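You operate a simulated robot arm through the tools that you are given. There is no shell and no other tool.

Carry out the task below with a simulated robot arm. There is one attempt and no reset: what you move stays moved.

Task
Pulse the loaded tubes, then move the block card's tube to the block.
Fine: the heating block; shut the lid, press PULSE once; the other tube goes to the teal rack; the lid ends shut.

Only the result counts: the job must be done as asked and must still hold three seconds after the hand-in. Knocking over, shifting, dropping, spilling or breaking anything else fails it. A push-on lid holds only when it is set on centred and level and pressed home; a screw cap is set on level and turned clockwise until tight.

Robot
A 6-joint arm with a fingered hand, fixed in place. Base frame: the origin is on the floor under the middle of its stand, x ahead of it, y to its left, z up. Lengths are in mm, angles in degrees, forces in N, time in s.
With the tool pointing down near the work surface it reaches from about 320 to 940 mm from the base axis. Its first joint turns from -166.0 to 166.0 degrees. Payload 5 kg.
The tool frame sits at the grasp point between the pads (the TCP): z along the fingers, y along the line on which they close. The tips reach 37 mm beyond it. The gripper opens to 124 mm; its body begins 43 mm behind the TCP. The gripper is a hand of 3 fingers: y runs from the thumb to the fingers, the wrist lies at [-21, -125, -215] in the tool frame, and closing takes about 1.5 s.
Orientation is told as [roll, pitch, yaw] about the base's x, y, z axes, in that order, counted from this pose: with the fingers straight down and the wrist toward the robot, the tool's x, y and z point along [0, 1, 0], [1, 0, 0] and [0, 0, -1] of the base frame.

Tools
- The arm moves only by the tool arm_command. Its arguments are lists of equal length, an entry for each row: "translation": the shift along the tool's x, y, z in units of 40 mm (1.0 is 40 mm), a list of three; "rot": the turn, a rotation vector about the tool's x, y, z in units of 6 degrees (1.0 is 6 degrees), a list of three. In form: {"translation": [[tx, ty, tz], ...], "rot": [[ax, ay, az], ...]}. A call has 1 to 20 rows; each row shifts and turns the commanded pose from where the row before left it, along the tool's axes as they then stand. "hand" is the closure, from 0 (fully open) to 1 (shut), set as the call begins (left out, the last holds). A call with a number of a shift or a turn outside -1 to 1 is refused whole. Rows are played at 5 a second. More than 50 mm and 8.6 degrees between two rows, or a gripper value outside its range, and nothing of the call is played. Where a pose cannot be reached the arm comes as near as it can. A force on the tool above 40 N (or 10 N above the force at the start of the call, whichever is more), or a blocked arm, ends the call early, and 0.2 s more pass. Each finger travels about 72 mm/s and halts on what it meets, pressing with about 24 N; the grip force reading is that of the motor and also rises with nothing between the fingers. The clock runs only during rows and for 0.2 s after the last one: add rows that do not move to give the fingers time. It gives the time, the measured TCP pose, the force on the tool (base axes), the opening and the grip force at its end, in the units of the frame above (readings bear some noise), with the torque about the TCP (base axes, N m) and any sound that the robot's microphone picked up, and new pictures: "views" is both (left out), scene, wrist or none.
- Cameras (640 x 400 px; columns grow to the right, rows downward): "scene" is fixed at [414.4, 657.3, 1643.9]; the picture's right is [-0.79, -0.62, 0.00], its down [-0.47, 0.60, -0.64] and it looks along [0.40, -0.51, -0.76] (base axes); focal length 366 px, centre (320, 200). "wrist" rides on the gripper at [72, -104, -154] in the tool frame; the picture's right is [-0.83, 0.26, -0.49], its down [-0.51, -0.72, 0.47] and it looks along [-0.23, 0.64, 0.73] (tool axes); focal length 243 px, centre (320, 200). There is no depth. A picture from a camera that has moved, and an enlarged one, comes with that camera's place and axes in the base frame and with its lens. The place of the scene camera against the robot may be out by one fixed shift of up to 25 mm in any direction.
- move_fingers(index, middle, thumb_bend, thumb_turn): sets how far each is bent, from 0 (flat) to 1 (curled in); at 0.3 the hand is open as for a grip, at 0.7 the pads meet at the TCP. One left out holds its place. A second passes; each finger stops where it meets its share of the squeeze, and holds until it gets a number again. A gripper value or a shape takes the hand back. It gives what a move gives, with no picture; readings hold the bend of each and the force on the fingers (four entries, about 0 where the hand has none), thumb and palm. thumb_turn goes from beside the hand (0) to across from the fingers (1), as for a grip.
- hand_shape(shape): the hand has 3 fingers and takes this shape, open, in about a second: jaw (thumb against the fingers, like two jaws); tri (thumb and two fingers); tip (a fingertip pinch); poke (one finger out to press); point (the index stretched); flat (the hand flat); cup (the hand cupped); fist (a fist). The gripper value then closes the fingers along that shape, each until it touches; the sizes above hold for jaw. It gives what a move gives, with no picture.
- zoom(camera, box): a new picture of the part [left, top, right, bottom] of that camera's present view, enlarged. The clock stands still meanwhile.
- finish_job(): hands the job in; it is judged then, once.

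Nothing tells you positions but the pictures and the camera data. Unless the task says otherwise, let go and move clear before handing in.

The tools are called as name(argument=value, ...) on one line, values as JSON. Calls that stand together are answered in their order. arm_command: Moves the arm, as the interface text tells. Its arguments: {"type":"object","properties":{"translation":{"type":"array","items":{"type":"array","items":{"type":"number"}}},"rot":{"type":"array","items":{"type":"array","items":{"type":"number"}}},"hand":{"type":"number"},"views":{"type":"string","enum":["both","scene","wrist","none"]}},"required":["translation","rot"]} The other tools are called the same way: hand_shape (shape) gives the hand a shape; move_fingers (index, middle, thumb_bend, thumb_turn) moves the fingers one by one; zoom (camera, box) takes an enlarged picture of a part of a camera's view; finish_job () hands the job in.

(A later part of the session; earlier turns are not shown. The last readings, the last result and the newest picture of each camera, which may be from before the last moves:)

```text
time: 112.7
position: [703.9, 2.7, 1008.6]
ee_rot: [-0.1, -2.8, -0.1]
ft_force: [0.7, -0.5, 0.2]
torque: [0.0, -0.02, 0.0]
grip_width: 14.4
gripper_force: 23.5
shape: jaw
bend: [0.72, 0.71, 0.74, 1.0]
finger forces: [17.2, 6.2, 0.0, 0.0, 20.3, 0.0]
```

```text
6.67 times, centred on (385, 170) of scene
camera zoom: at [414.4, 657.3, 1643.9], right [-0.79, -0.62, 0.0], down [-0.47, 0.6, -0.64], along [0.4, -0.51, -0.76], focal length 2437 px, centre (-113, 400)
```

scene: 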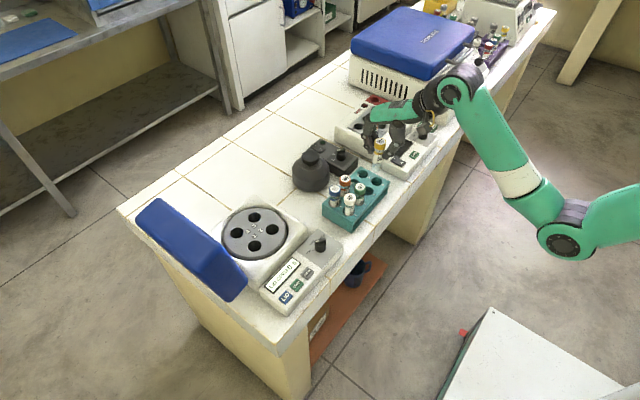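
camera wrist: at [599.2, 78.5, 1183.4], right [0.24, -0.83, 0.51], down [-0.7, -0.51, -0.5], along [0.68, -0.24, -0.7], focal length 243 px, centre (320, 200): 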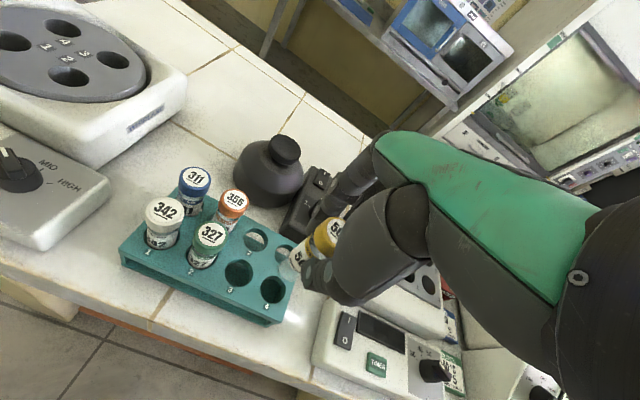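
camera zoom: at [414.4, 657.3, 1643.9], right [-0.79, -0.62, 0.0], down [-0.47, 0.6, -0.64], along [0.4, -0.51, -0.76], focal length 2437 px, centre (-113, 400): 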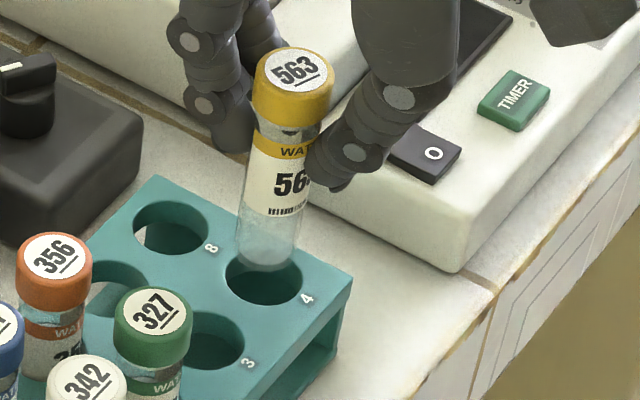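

The tube bottom now projects onto slot 4 in both views. Lowering slowly into the slot, watching forces.

arm_command(translation=[[0, -0.04, 0.2], [0, -0.01, 0.2], [0, -0.01, 0.2], [0, 0, 0]], rot=[[0, 0, 0], [0, 0, 0], [0, 0, 0], [0, 0, 0]], views="none")

zoom(camera="wrist", box=[230, 200, 350, 300])

zoom(camera="scene", box=[355, 140, 415, 200])

```text
time: 113.7
position: [702.2, 2.3, 988.5]
ee_rot: [-0.3, -3.2, -0.1]
ft_force: [-2.3, -5.2, 26.5]
torque: [-0.03, 0.04, 0.0]
grip_width: 15.3
gripper_force: 23.9
shape: jaw
bend: [0.73, 0.71, 0.74, 1.0]
finger forces: [19.1, 9.8, 0.0, 0.1, 26.7, 0.1]
```

```text
4.00 times, centred on (290, 250) of wrist
camera zoom: at [591.4, 76.7, 1134.0], right [0.23, -0.83, 0.51], down [-0.7, -0.51, -0.51], along [0.68, -0.24, -0.69], focal length 970 px, centre (440, 0)
```

zoom: 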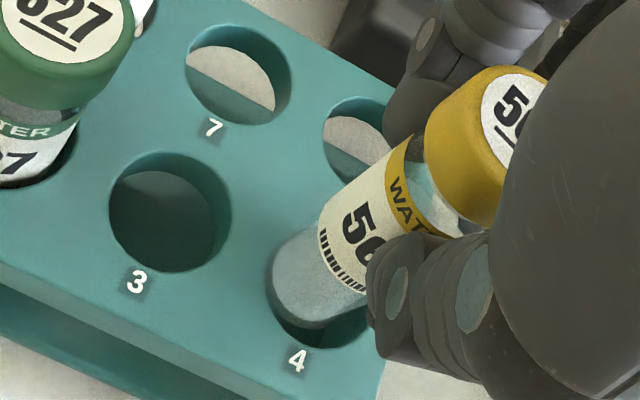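

```text
6.67 times, centred on (385, 170) of scene
camera zoom: at [414.4, 657.3, 1643.9], right [-0.79, -0.62, 0.0], down [-0.47, 0.6, -0.64], along [0.4, -0.51, -0.76], focal length 2437 px, centre (-113, 400)
```

zoom: 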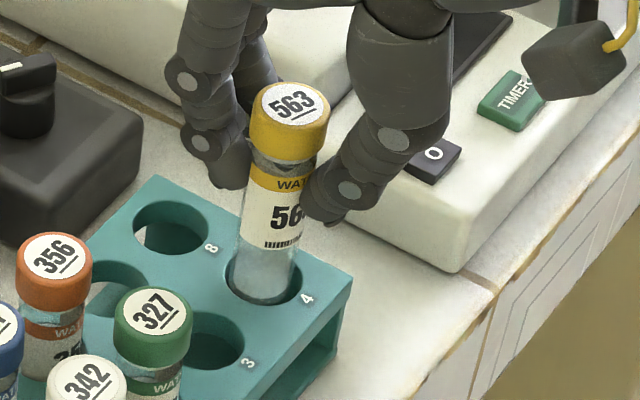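

Contact at 26 N: the tube's bottom is catching the hole's edge. I'll raise slightly and compare the gap before shifting.

arm_command(translation=[[0, 0, -0.2], [0, 0, 0]], rot=[[0, 0, 0], [0, 0, 0]], views="none")

zoom(camera="wrist", box=[250, 220, 330, 290])

zoom(camera="scene", box=[365, 150, 405, 190])

```text
time: 114.3
position: [701.9, 3.3, 991.5]
ee_rot: [-0.2, -2.6, -0.1]
ft_force: [0.7, 0.0, -0.5]
torque: [0.02, 0.01, 0.0]
grip_width: 14.9
gripper_force: 24.1
shape: jaw
bend: [0.72, 0.71, 0.74, 1.0]
finger forces: [17.9, 7.0, 0.0, 0.0, 20.8, 0.0]
```

```text
5.71 times, centred on (290, 255) of wrist
camera zoom: at [592.0, 77.0, 1138.9], right [0.24, -0.83, 0.51], down [-0.7, -0.51, -0.5], along [0.67, -0.23, -0.7], focal length 1386 px, centre (491, -114)
```

zoom: 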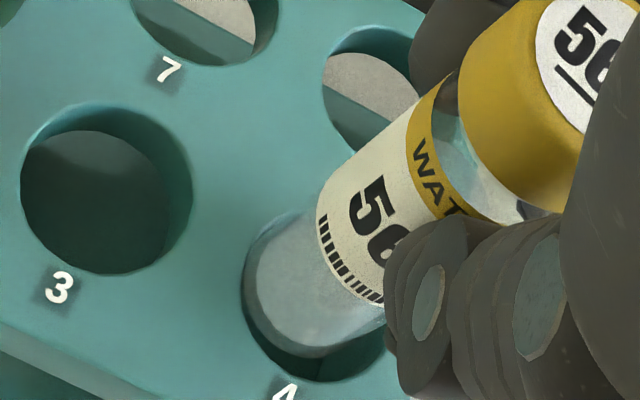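

```text
10.00 times, centred on (385, 170) of scene
camera zoom: at [414.4, 657.3, 1643.9], right [-0.79, -0.62, 0.0], down [-0.47, 0.6, -0.64], along [0.4, -0.51, -0.76], focal length 3655 px, centre (-330, 500)
```

zoom: 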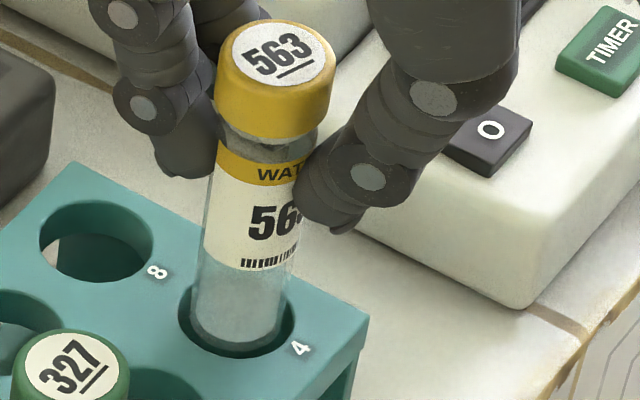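

After raising, the tube looks nearly centred but biased slightly. I'll nudge about (−1.2, −0.6) mm and lower in small increments.

arm_command(translation=[[-0.015, -0.03, 0], [0, -0.003, 0.06], [0, -0.003, 0.06], [0, 0, 0]], rot=[[0, 0, 0], [0, 0, 0], [0, 0, 0], [0, 0, 0]], views="none")

zoom(camera="scene", box=[365, 150, 405, 190])

zoom(camera="wrist", box=[250, 220, 330, 290])

```text
time: 115.3
position: [702.1, 1.5, 987.7]
ee_rot: [-0.2, -2.7, -0.1]
ft_force: [0.1, 0.2, -0.5]
torque: [0.02, 0.0, -0.02]
grip_width: 15.1
gripper_force: 23.5
shape: jaw
bend: [0.72, 0.71, 0.74, 1.0]
finger forces: [17.9, 6.9, 0.0, 0.0, 20.8, 0.0]
```

```text
10.00 times, centred on (385, 170) of scene
camera zoom: at [414.4, 657.3, 1643.9], right [-0.79, -0.62, 0.0], down [-0.47, 0.6, -0.64], along [0.4, -0.51, -0.76], focal length 3655 px, centre (-330, 500)
```

zoom: 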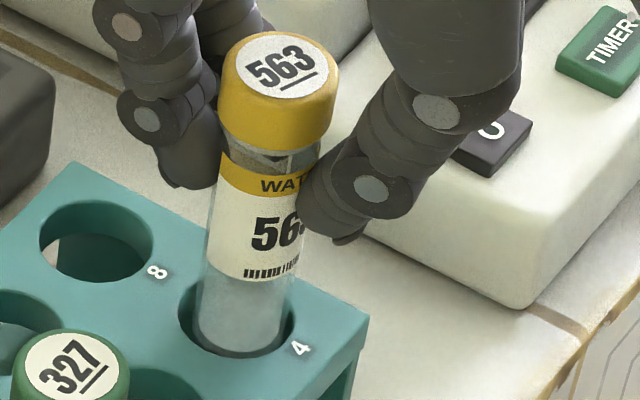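

```text
5.71 times, centred on (290, 255) of wrist
camera zoom: at [590.6, 76.0, 1134.1], right [0.24, -0.83, 0.51], down [-0.7, -0.51, -0.5], along [0.68, -0.24, -0.7], focal length 1386 px, centre (491, -114)
```

zoom: 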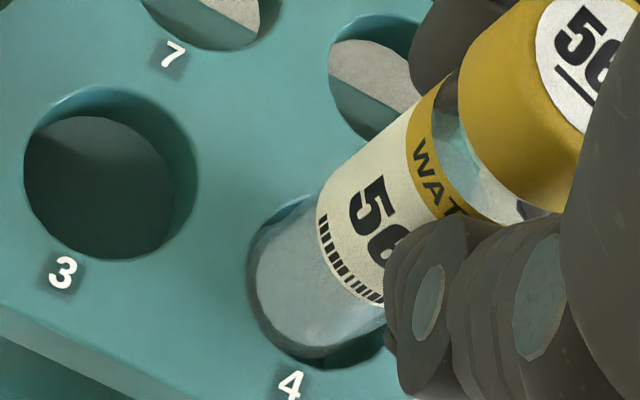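

No contact force now at the same height — it's entering the slot. Continuing down gently.

arm_command(translation=[[0, -0.003, 0.07], [0, -0.003, 0.07], [0, -0.003, 0.07], [0, 0, 0]], rot=[[0, 0, 0], [0, 0, 0], [0, 0, 0], [0, 0, 0]], views="none")

zoom(camera="scene", box=[365, 150, 405, 190])

```text
time: 116.3
position: [700.3, 3.7, 978.7]
ee_rot: [-0.1, -2.8, -0.1]
ft_force: [0.0, -1.0, -0.4]
torque: [-0.04, -0.01, -0.02]
grip_width: 14.8
gripper_force: 24.0
shape: jaw
bend: [0.72, 0.71, 0.74, 1.0]
finger forces: [17.7, 7.6, 0.1, 0.0, 20.6, 0.1]
```

```text
10.00 times, centred on (385, 170) of scene
camera zoom: at [414.4, 657.3, 1643.9], right [-0.79, -0.62, 0.0], down [-0.47, 0.6, -0.64], along [0.4, -0.51, -0.76], focal length 3655 px, centre (-330, 500)
```

zoom: 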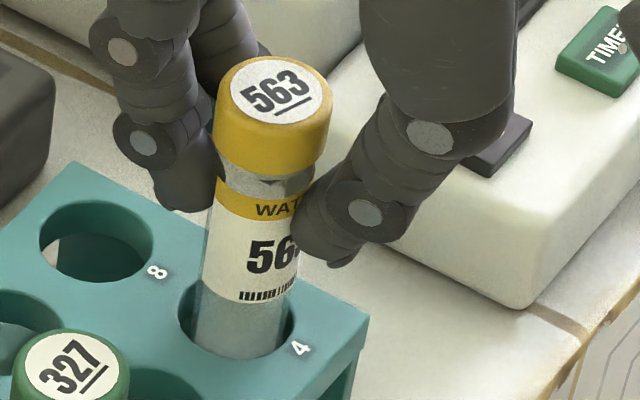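

It's inside the slot. Continuing down about 18 mm.

arm_command(translation=[[0, -0.005, 0.15], [0, -0.005, 0.15], [0, -0.005, 0.15], [0, 0, 0]], rot=[[0, 0, 0], [0, 0, 0], [0, 0, 0], [0, 0, 0]], views="none")

zoom(camera="scene", box=[355, 140, 415, 200])

zoom(camera="wrist", box=[230, 200, 350, 300])

```text
time: 117.3
position: [701.0, 3.1, 959.7]
ee_rot: [-0.2, -2.8, 0.0]
ft_force: [0.8, -1.5, -2.4]
torque: [-0.11, -0.11, 0.05]
grip_width: 14.8
gripper_force: 24.2
shape: jaw
bend: [0.72, 0.71, 0.74, 1.0]
finger forces: [17.8, 8.9, 0.1, 0.0, 19.6, 0.0]
```

```text
6.67 times, centred on (385, 170) of scene
camera zoom: at [414.4, 657.3, 1643.9], right [-0.79, -0.62, 0.0], down [-0.47, 0.6, -0.64], along [0.4, -0.51, -0.76], focal length 2437 px, centre (-113, 400)
```

zoom: 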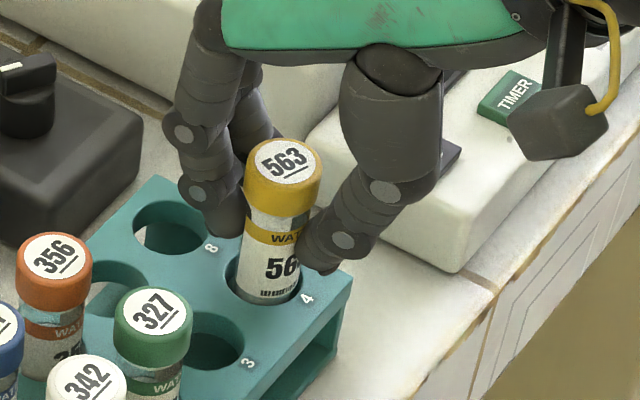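

```text
4.00 times, centred on (290, 250) of wrist
camera zoom: at [591.0, 76.1, 1107.6], right [0.24, -0.83, 0.51], down [-0.7, -0.51, -0.5], along [0.68, -0.24, -0.7], focal length 970 px, centre (440, 0)
```

zoom: 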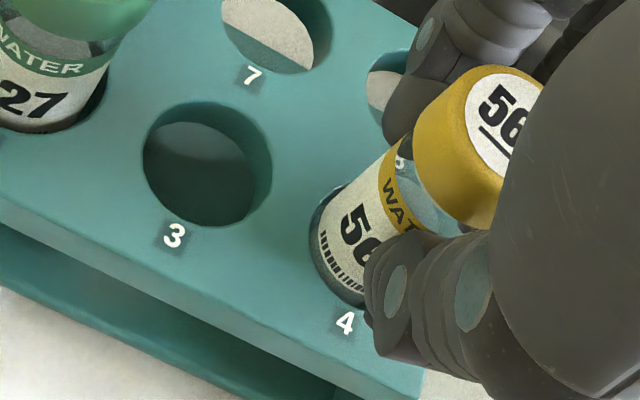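

Going in smoothly. About 10 mm remains by comparison with neighbouring caps; continuing gently.

arm_command(translation=[[0, -0.005, 0.1], [0, -0.005, 0.1], [0, 0, 0]], rot=[[0, 0, 0], [0, 0, 0], [0, 0, 0]], views="none")

zoom(camera="scene", box=[355, 140, 415, 200])

```text
time: 118.1
position: [701.4, 2.8, 954.2]
ee_rot: [-0.1, -2.8, -0.1]
ft_force: [1.6, -1.1, -2.1]
torque: [-0.12, -0.11, 0.0]
grip_width: 14.8
gripper_force: 24.3
shape: jaw
bend: [0.72, 0.71, 0.74, 1.0]
finger forces: [17.6, 9.3, 0.0, 0.1, 19.3, 0.0]
```

```text
6.67 times, centred on (385, 170) of scene
camera zoom: at [414.4, 657.3, 1643.9], right [-0.79, -0.62, 0.0], down [-0.47, 0.6, -0.64], along [0.4, -0.51, -0.76], focal length 2437 px, centre (-113, 400)
```

zoom: 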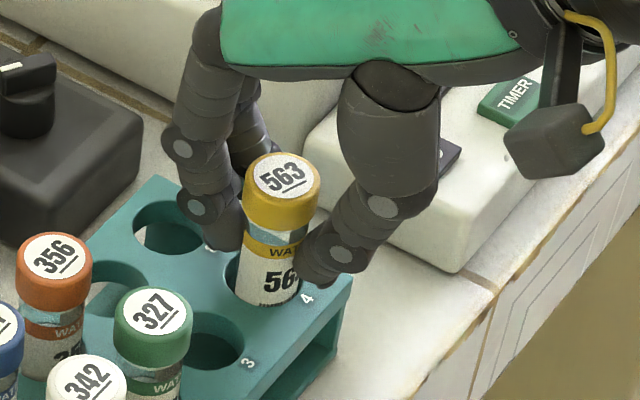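

Almost seated. Two more small steps.

arm_command(translation=[[0, -0.004, 0.08], [0, 0, 0]], rot=[[0, 0, 0], [0, 0, 0]], views="none")

arm_command(translation=[[0, -0.003, 0.06], [0, 0, 0]], rot=[[0, 0, 0], [0, 0, 0]], views="none")

zoom(camera="scene", box=[355, 140, 415, 200])

```text
time: 118.7
position: [701.8, 3.2, 950.4]
ee_rot: [-0.1, -2.9, -0.1]
ft_force: [1.7, -1.0, -2.7]
torque: [-0.11, -0.14, -0.02]
grip_width: 14.6
gripper_force: 23.5
shape: jaw
bend: [0.72, 0.71, 0.74, 1.0]
finger forces: [17.6, 9.0, 0.0, 0.0, 19.3, 0.0]
```

```text
time: 119.3
position: [700.6, 2.3, 947.6]
ee_rot: [-0.2, -2.8, -0.1]
ft_force: [0.8, -1.2, -1.5]
torque: [-0.12, -0.14, -0.01]
grip_width: 14.8
gripper_force: 23.4
shape: jaw
bend: [0.72, 0.71, 0.74, 1.0]
finger forces: [17.6, 8.7, 0.1, 0.1, 19.4, 0.0]
```

```text
6.67 times, centred on (385, 170) of scene
camera zoom: at [414.4, 657.3, 1643.9], right [-0.79, -0.62, 0.0], down [-0.47, 0.6, -0.64], along [0.4, -0.51, -0.76], focal length 2437 px, centre (-113, 400)
```

zoom: 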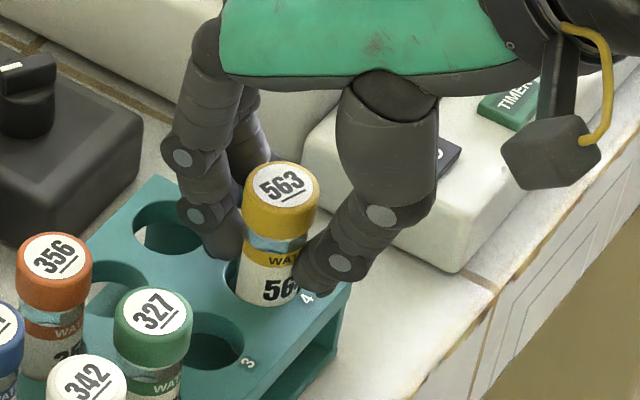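

Not quite bottomed. One more small step.

arm_command(translation=[[0, -0.003, 0.06], [0, 0, 0]], rot=[[0, 0, 0], [0, 0, 0]], views="none")

zoom(camera="wrist", box=[230, 200, 350, 300])

```text
time: 119.9
position: [700.5, 2.3, 945.7]
ee_rot: [-0.2, -2.9, -0.1]
ft_force: [1.2, -1.1, 3.1]
torque: [-0.07, -0.15, 0.01]
grip_width: 14.3
gripper_force: 24.0
shape: jaw
bend: [0.72, 0.71, 0.74, 1.0]
finger forces: [17.9, 8.2, 0.0, 0.0, 19.9, 0.1]
```

```text
4.00 times, centred on (290, 250) of wrist
camera zoom: at [590.2, 75.9, 1092.4], right [0.24, -0.83, 0.51], down [-0.7, -0.51, -0.51], along [0.68, -0.24, -0.7], focal length 970 px, centre (440, 0)
```

zoom: 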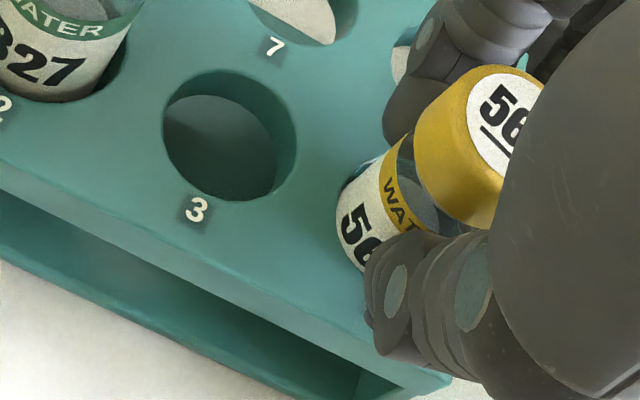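

Force turned positive (+3 N): 563 is bottomed in slot 4. Releasing.

arm_command(translation=[[0, 0, 0], [0, 0, 0], [0, 0, 0], [0, 0, 0], [0, 0, 0], [0, 0, 0]], rot=[[0, 0, 0], [0, 0, 0], [0, 0, 0], [0, 0, 0], [0, 0, 0], [0, 0, 0]], hand=0.4, views="none")

zoom(camera="scene", box=[345, 130, 425, 210])

zoom(camera="wrist", box=[200, 180, 380, 320])

```text
time: 121.3
position: [700.1, 3.4, 944.7]
ee_rot: [-0.2, -2.8, -0.1]
ft_force: [1.3, 0.3, 0.1]
torque: [0.04, -0.02, 0.02]
grip_width: 73.8
gripper_force: 0.1
shape: jaw
bend: [0.73, 0.41, 0.65, 1.0]
finger forces: [0.0, 0.1, 0.0, 0.0, 0.0, 0.1]
```

```text
5.00 times, centred on (385, 170) of scene
camera zoom: at [414.4, 657.3, 1643.9], right [-0.79, -0.62, 0.0], down [-0.47, 0.6, -0.64], along [0.4, -0.51, -0.76], focal length 1828 px, centre (-5, 350)
```

zoom: 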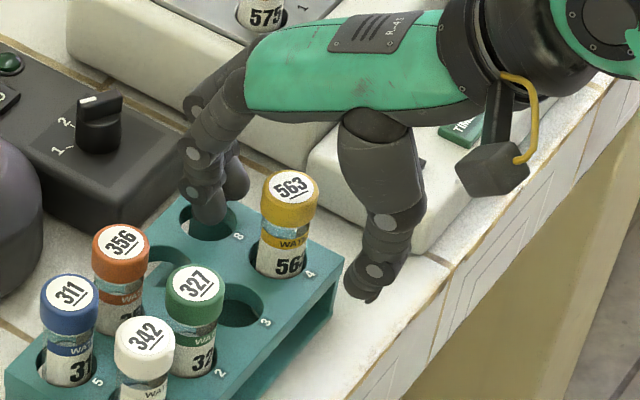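

```text
2.86 times, centred on (290, 250) of wrist
camera zoom: at [590.1, 75.9, 1092.0], right [0.24, -0.83, 0.51], down [-0.7, -0.51, -0.5], along [0.68, -0.24, -0.7], focal length 693 px, centre (406, 57)
```

zoom: 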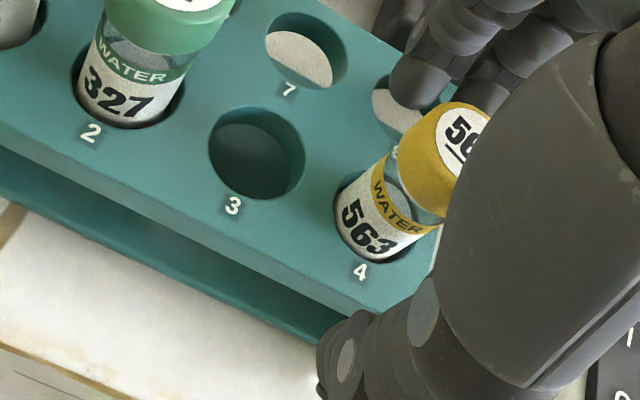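

563 stands in slot 4 at the same height as its neighbours. Lifting straight up and backing away.

arm_command(translation=[[0, 0.02, -0.4], [0, 0.04, -0.8], [0, 0.04, -0.9], [0, 0.02, -0.6], [0, -0.7, -0.3], [0, -0.9, 0], [0, -0.9, 0], [0, 0, 0]], rot=[[0, 0, 0], [0, 0, 0], [0, 0, 0], [0, 0, 0], [0, 0, 0], [0, 0, 0], [0, 0, 0], [0, 0, 0]])

zoom(camera="scene", box=[300, 80, 440, 230])

```text
time: 123.1
position: [601.2, 3.5, 1060.9]
ee_rot: [-0.3, -2.8, -0.1]
ft_force: [0.5, -0.7, 0.0]
torque: [-0.01, 0.03, -0.01]
grip_width: 74.0
gripper_force: 0.1
shape: jaw
bend: [0.73, 0.41, 0.65, 1.0]
finger forces: [0.1, 0.1, 0.0, 0.0, 0.0, 0.0]
camera wrist: at [490.1, 76.3, 1208.3], right [0.24, -0.83, 0.51], down [-0.7, -0.51, -0.5], along [0.68, -0.24, -0.7], focal length 243 px, centre (320, 200)
```

scene: 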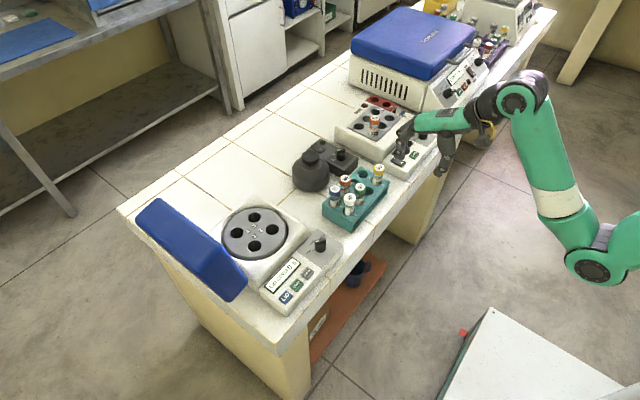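
wrist: 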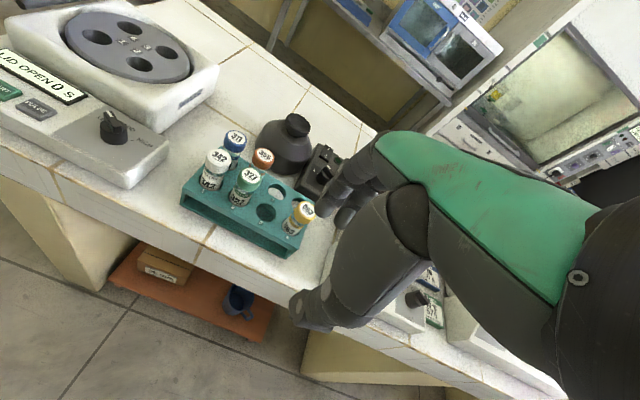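

```text
2.67 times, centred on (370, 155) of scene
camera zoom: at [414.4, 657.3, 1643.9], right [-0.79, -0.62, 0.0], down [-0.47, 0.6, -0.64], along [0.4, -0.51, -0.76], focal length 975 px, centre (187, 320)
```

zoom: 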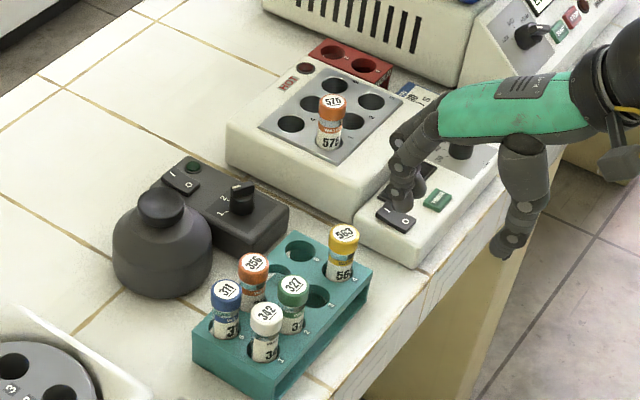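

Both tubes are in place. Now to re-shut the lid: close the fist-like jaw, yaw about 24° and tilt the fingers to about 25° below horizontal, as worked before.

arm_command(translation=[[0, 0, -0.3], [0, 0, -0.3], [0, 0, -0.3], [0, 0, 0], [0, 0, 0], [0, 0, 0], [0, 0, 0], [0, 0, 0], [0, 0, 0], [0, 0, 0], [0, 0, 0], [0, 0, 0], [0, 0, 0], [0, 0, 0], [0, 0, 0], [0, 0, 0]], rot=[[0, 0, -1], [0, 0, -1], [0, 0, -1], [0, 0, -1], [-0.94, 0, 0], [-0.94, 0, 0], [-0.94, 0, 0], [-0.94, 0, 0], [-0.94, 0, 0], [-0.94, 0, 0], [-0.94, 0, 0], [-0.94, 0, 0], [-0.94, 0, 0], [-0.94, 0, 0], [-0.94, 0, 0], [0, 0, 0]], hand=1)

```text
time: 126.5
position: [598.8, 4.0, 1095.8]
ee_rot: [-2.9, -64.6, 26.6]
ft_force: [0.6, -0.2, 1.0]
torque: [-0.02, 0.03, -0.04]
grip_width: 0.1
gripper_force: 24.1
shape: jaw
bend: [0.7, 0.7, 0.56, 1.0]
finger forces: [0.0, 0.0, 0.1, 0.0, 0.0, 0.0]
camera wrist: at [402.6, -4.8, 1064.8], right [0.03, -0.88, 0.47], down [0.32, -0.43, -0.84], along [0.95, 0.17, 0.27], focal length 243 px, centre (320, 200)
```

scene: 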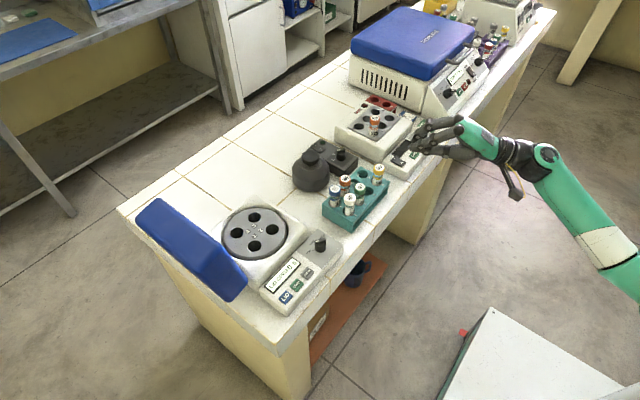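
wrist: 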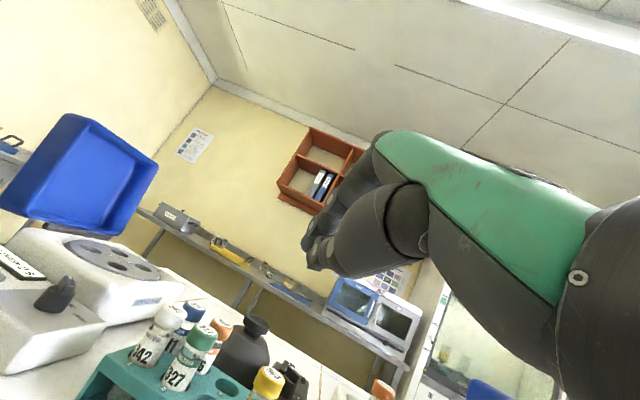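

Traveling along +y at x≈605 to beyond the open lid.

arm_command(translation=[[0.843, 0.186, 0.372], [0.843, 0.186, 0.372], [0.843, 0.186, 0.372], [0.843, 0.186, 0.372], [0.843, 0.186, 0.372], [0.843, 0.186, 0.372], [0.843, 0.186, 0.372], [0.843, 0.186, 0.372], [0.843, 0.186, 0.372], [0.843, 0.186, 0.372], [0.843, 0.186, 0.372], [0.843, 0.186, 0.372], [0.843, 0.186, 0.372], [0.843, 0.186, 0.372], [0.843, 0.186, 0.372], [0.843, 0.186, 0.372], [0, 0, 0]], rot=[[0, 0, 0], [0, 0, 0], [0, 0, 0], [0, 0, 0], [0, 0, 0], [0, 0, 0], [0, 0, 0], [0, 0, 0], [0, 0, 0], [0, 0, 0], [0, 0, 0], [0, 0, 0], [0, 0, 0], [0, 0, 0], [0, 0, 0], [0, 0, 0], [0, 0, 0]])

```text
time: 130.1
position: [620.7, 604.7, 1088.5]
ee_rot: [-3.2, -64.5, 26.6]
ft_force: [0.5, 0.0, -0.4]
torque: [0.01, 0.03, 0.01]
grip_width: 0.1
gripper_force: 24.4
shape: jaw
bend: [0.7, 0.7, 0.56, 1.0]
finger forces: [0.0, 0.1, 0.1, 0.1, 0.1, 0.0]
camera wrist: at [425.0, 595.9, 1056.6], right [0.03, -0.88, 0.47], down [0.32, -0.43, -0.84], along [0.95, 0.17, 0.27], focal length 243 px, centre (320, 200)
```

scene: 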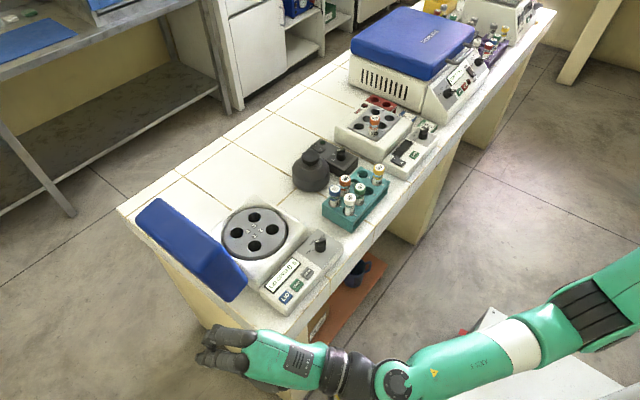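
wrist: 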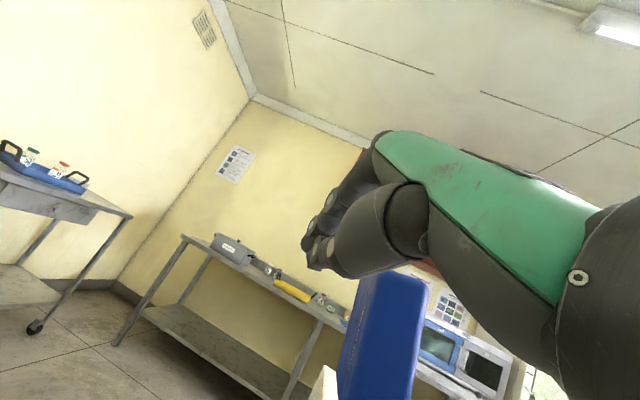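

Clear of the lid. Moving forward in +x beside its outer face.

arm_command(translation=[[-0.344, 0.3, 0.69], [-0.344, 0.3, 0.69], [-0.344, 0.3, 0.69], [-0.344, 0.3, 0.69], [0, 0, 0]], rot=[[0, 0, 0], [0, 0, 0], [0, 0, 0], [0, 0, 0], [0, 0, 0]])

zoom(camera="scene", box=[100, 180, 380, 400])

```text
time: 131.3
position: [754.3, 603.2, 1086.4]
ee_rot: [-3.1, -64.5, 26.6]
ft_force: [-0.3, 0.5, -0.2]
torque: [0.0, -0.02, -0.02]
grip_width: 0.1
gripper_force: 24.4
shape: jaw
bend: [0.7, 0.7, 0.56, 1.0]
finger forces: [0.0, 0.0, 0.0, 0.0, 0.2, 0.1]
camera wrist: at [559.1, 593.8, 1055.2], right [0.03, -0.88, 0.47], down [0.32, -0.44, -0.84], along [0.95, 0.17, 0.27], focal length 243 px, centre (320, 200)
```

scene: 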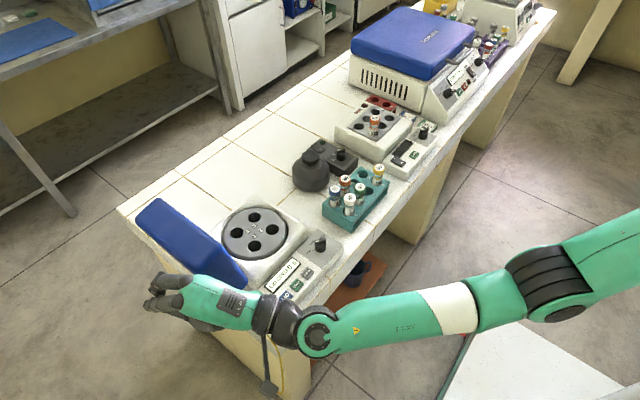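
wrist: 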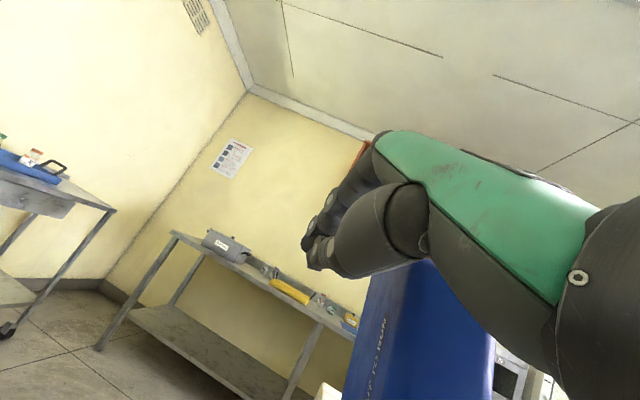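

```text
1.82 times, centred on (240, 290) of scene
camera zoom: at [414.4, 657.3, 1643.9], right [-0.79, -0.62, 0.0], down [-0.47, 0.6, -0.64], along [0.4, -0.51, -0.76], focal length 664 px, centre (466, 36)
```

zoom: 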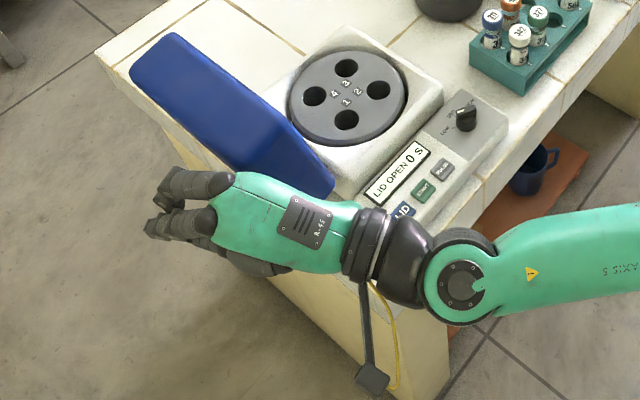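

Same setup as before. Pushing the lid toward -y with a slight rise.

arm_command(translation=[[-0.34, -0.04, -0.16], [-0.34, -0.04, -0.16], [-0.34, -0.04, -0.16], [-0.34, -0.02, -0.17], [-0.34, 0.0, -0.18], [-0.34, 0.02, -0.19], [0, 0, 0]], rot=[[0, 0, 0], [0, 0, 0], [0, 0, 0], [0, 0, 0], [0, 0, 0], [0, 0, 0], [0, 0, 0]])

zoom(camera="scene", box=[100, 180, 380, 400])

```text
time: 132.9
position: [752.1, 512.7, 1099.5]
ee_rot: [-3.2, -64.4, 26.7]
ft_force: [0.5, 1.3, 1.6]
torque: [-0.12, -0.03, 0.05]
grip_width: 0.0
gripper_force: 24.1
shape: jaw
bend: [0.7, 0.7, 0.56, 1.0]
finger forces: [0.0, 1.6, 0.1, 0.0, 0.1, 0.0]
camera wrist: at [557.0, 503.6, 1068.7], right [0.03, -0.88, 0.47], down [0.32, -0.44, -0.84], along [0.95, 0.17, 0.27], focal length 243 px, centre (320, 200)
```

scene: 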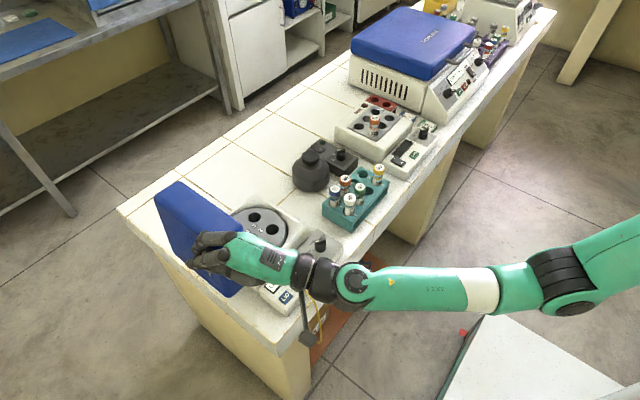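
wrist: 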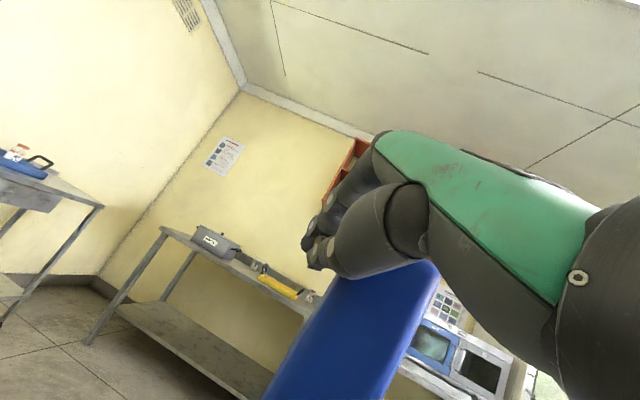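

```text
1.82 times, centred on (240, 290) of scene
camera zoom: at [414.4, 657.3, 1643.9], right [-0.79, -0.62, 0.0], down [-0.47, 0.6, -0.64], along [0.4, -0.51, -0.76], focal length 664 px, centre (466, 36)
```

zoom: 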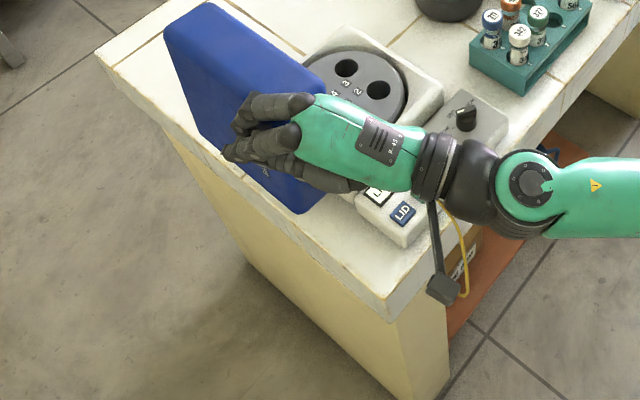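

The lid is at about vertical with only ~2 N of force. Continuing the push.

arm_command(translation=[[-0.34, -0.04, -0.16], [-0.34, -0.04, -0.16], [-0.34, -0.05, -0.155], [-0.34, -0.06, -0.15], [-0.34, -0.07, -0.145], [0, 0, 0]], rot=[[0, 0, 0], [0, 0, 0], [0, 0, 0], [0, 0, 0], [0, 0, 0], [0, 0, 0]])

zoom(camera="scene", box=[100, 180, 380, 400])

```text
time: 134.3
position: [750.9, 437.0, 1104.8]
ee_rot: [-3.1, -64.4, 26.6]
ft_force: [-0.3, 0.3, -0.3]
torque: [-0.01, -0.01, -0.01]
grip_width: 0.0
gripper_force: 24.1
shape: jaw
bend: [0.7, 0.7, 0.56, 1.0]
finger forces: [0.1, 0.1, 0.1, 0.0, 0.4, 0.1]
camera wrist: at [554.1, 428.1, 1074.4], right [0.03, -0.88, 0.47], down [0.32, -0.44, -0.84], along [0.95, 0.17, 0.27], focal length 243 px, centre (320, 200)
```

scene: 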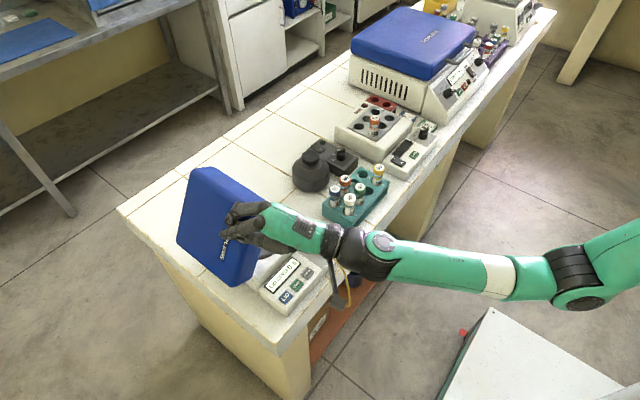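
wrist: 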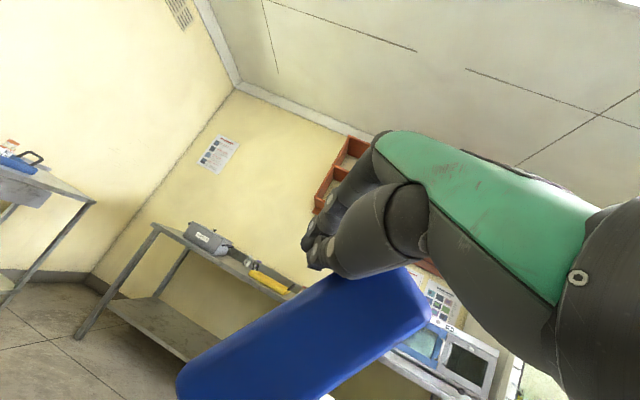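

```text
1.82 times, centred on (240, 290) of scene
camera zoom: at [414.4, 657.3, 1643.9], right [-0.79, -0.62, 0.0], down [-0.47, 0.6, -0.64], along [0.4, -0.51, -0.76], focal length 664 px, centre (466, 36)
```

zoom: 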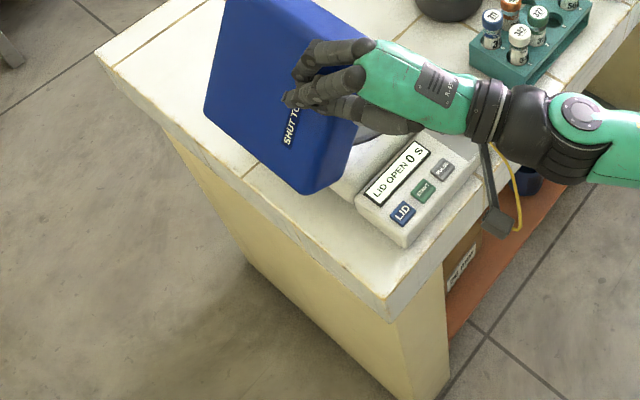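

Same as the first time. Following the arc: -y with some descent.

arm_command(translation=[[-0.34, -0.15, -0.11], [-0.34, -0.21, -0.08], [-0.34, -0.21, -0.08], [-0.34, -0.25, -0.06], [0, 0, 0]], rot=[[0, 0, 0], [0, 0, 0], [0, 0, 0], [0, 0, 0], [0, 0, 0]], views="none")

zoom(camera="scene", box=[100, 180, 380, 400])

```text
time: 135.5
position: [749.2, 377.1, 1082.8]
ee_rot: [-3.0, -64.5, 26.6]
ft_force: [0.3, 0.2, -0.2]
torque: [-0.01, -0.01, 0.01]
grip_width: 0.0
gripper_force: 23.5
shape: jaw
bend: [0.7, 0.7, 0.56, 1.0]
finger forces: [0.1, 0.0, 0.0, 0.0, 0.0, 0.0]
```

```text
1.82 times, centred on (240, 290) of scene
camera zoom: at [414.4, 657.3, 1643.9], right [-0.79, -0.62, 0.0], down [-0.47, 0.6, -0.64], along [0.4, -0.51, -0.76], focal length 664 px, centre (466, 36)
```

zoom: 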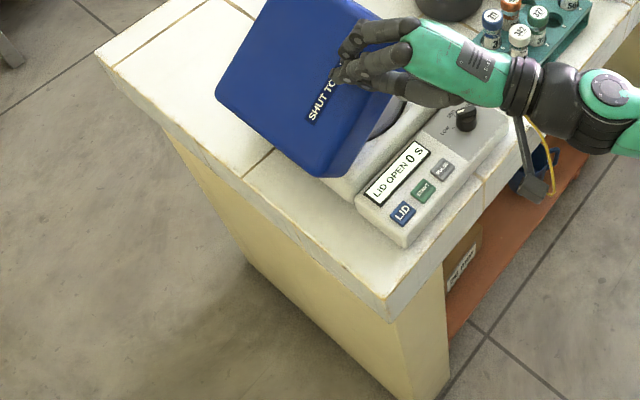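

Pressing the lid down the rest of the way.

arm_command(translation=[[-0.226, -0.317, 0.031], [-0.226, -0.317, 0.031], [-0.226, -0.317, 0.031], [-0.226, -0.317, 0.031], [-0.226, -0.317, 0.031], [0, 0, 0]], rot=[[0, 0, 0], [0, 0, 0], [0, 0, 0], [0, 0, 0], [0, 0, 0], [0, 0, 0]])

zoom(camera="scene", box=[100, 180, 380, 400])

```text
time: 136.9
position: [749.5, 328.9, 1022.2]
ee_rot: [-2.6, -62.7, 24.6]
ft_force: [-1.6, 0.7, 5.2]
torque: [0.09, -0.07, 0.03]
grip_width: 0.1
gripper_force: 23.7
shape: jaw
bend: [0.7, 0.7, 0.57, 1.0]
finger forces: [0.0, 0.0, 0.1, 0.1, 0.1, 0.0]
out of reach, approached as far as the arm can: row 5
camera wrist: at [553.7, 323.9, 997.9], right [0.02, -0.88, 0.47], down [0.28, -0.45, -0.85], along [0.96, 0.15, 0.24], focal length 243 px, centre (320, 200)
```

scene: 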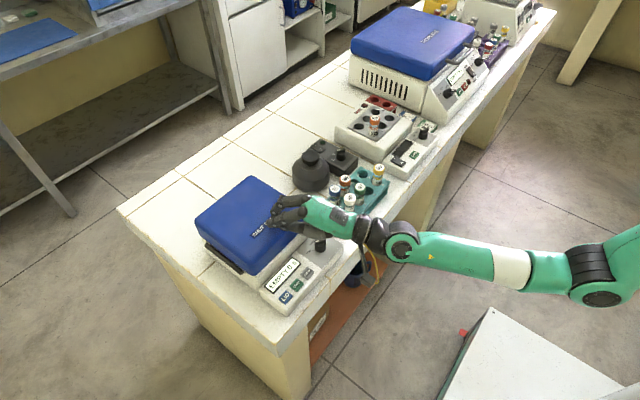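
wrist: 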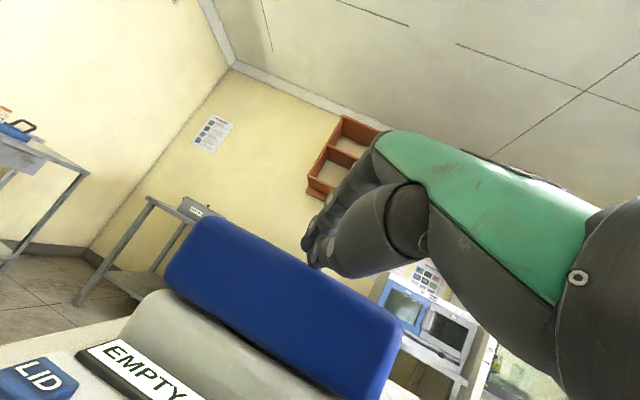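

```text
1.82 times, centred on (240, 290) of scene
camera zoom: at [414.4, 657.3, 1643.9], right [-0.79, -0.62, 0.0], down [-0.47, 0.6, -0.64], along [0.4, -0.51, -0.76], focal length 664 px, centre (466, 36)
```

zoom: 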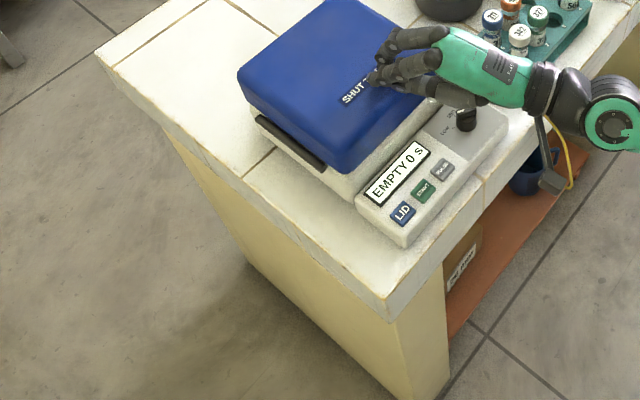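

The display now reads EMPTY 0 S, so the lid registers as shut. I'll press a few millimetres more to make sure it's latched, as before.

arm_command(translation=[[0, -0.15, 0.07], [0, -0.1, 0.05], [0, 0, 0]], rot=[[0, 0, 0], [0, 0, 0], [0, 0, 0]], views="none")

zoom(camera="scene", box=[180, 160, 380, 320])

```text
time: 137.7
position: [750.7, 326.8, 1017.5]
ee_rot: [-2.4, -61.2, 24.4]
ft_force: [-5.6, 2.3, 28.4]
torque: [0.38, -0.39, 0.13]
grip_width: 0.0
gripper_force: 23.6
shape: jaw
bend: [0.7, 0.7, 0.59, 1.0]
finger forces: [0.0, 0.0, 0.1, 0.0, 64.2, 0.0]
out of reach, approached as far as the arm can: row 1, 2
```

```text
2.50 times, centred on (280, 240) of scene
camera zoom: at [414.4, 657.3, 1643.9], right [-0.79, -0.62, 0.0], down [-0.47, 0.6, -0.64], along [0.4, -0.51, -0.76], focal length 914 px, centre (420, 100)
```

zoom: 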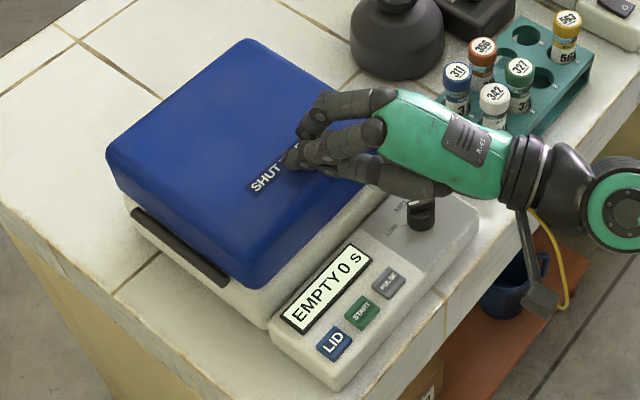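

Pressed with 28 N; the lid is flush. Backing off upward and toward the robot, then waiting to confirm everything holds.

arm_command(translation=[[0, 0.5, -0.25], [0, 0.5, -0.25], [0, 0.45, -0.6], [0, 0.2, -0.8], [0, 0.1, -0.8], [0, 0, -0.8], [0, 0, 0], [0, 0, 0], [0, 0, 0], [0, 0, 0], [0, 0, 0], [0, 0, 0], [0, 0, 0], [0, 0, 0], [0, 0, 0]], rot=[[0, 0, 0], [0, 0, 0], [0, 0, 0], [0, 0, 0], [0, 0, 0], [0, 0, 0], [0, 0, 0], [0, 0, 0], [0, 0, 0], [0, 0, 0], [0, 0, 0], [0, 0, 0], [0, 0, 0], [0, 0, 0], [0, 0, 0]])

zoom(camera="scene", box=[180, 160, 380, 320])

zoom(camera="scene", box=[300, 80, 440, 230])

```text
time: 140.9
position: [670.9, 290.8, 1120.5]
ee_rot: [-2.4, -60.8, 24.5]
ft_force: [-0.4, 0.0, 0.1]
torque: [0.01, 0.02, 0.04]
grip_width: 0.0
gripper_force: 24.1
shape: jaw
bend: [0.7, 0.7, 0.58, 1.0]
finger forces: [0.1, 0.0, 0.0, 0.0, 0.0, 0.0]
out of reach, approached as far as the arm can: row 1, 2
camera wrist: at [471.9, 287.7, 1101.7], right [0.03, -0.87, 0.49], down [0.25, -0.46, -0.85], along [0.97, 0.15, 0.21], focal length 243 px, centre (320, 200)
```

scene: 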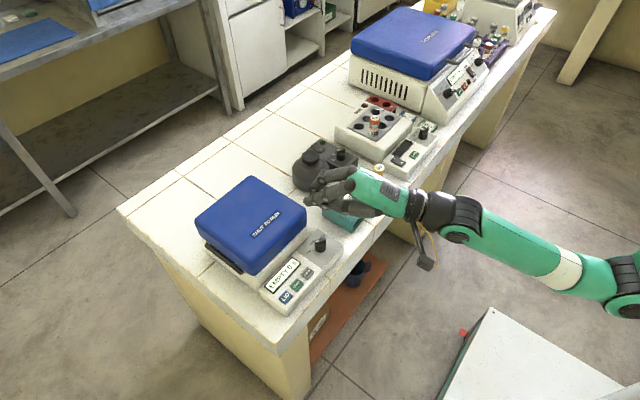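
wrist: 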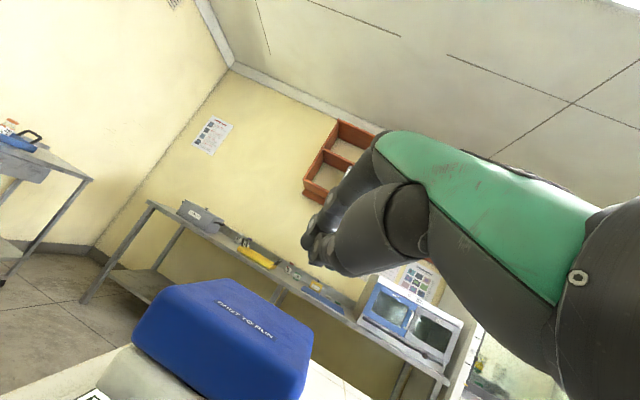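

```text
2.50 times, centred on (280, 240) of scene
camera zoom: at [414.4, 657.3, 1643.9], right [-0.79, -0.62, 0.0], down [-0.47, 0.6, -0.64], along [0.4, -0.51, -0.76], focal length 914 px, centre (420, 100)
```

zoom: 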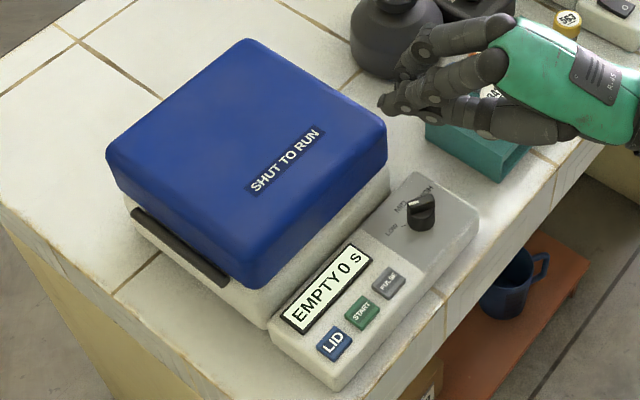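

```text
2.67 times, centred on (370, 155) of scene
camera zoom: at [414.4, 657.3, 1643.9], right [-0.79, -0.62, 0.0], down [-0.47, 0.6, -0.64], along [0.4, -0.51, -0.76], focal length 975 px, centre (187, 320)
```

zoom: 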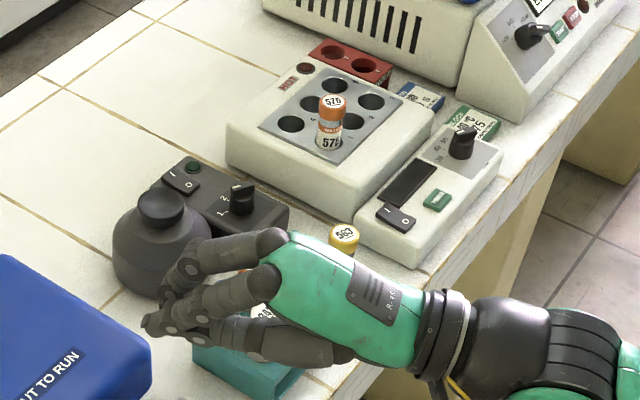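

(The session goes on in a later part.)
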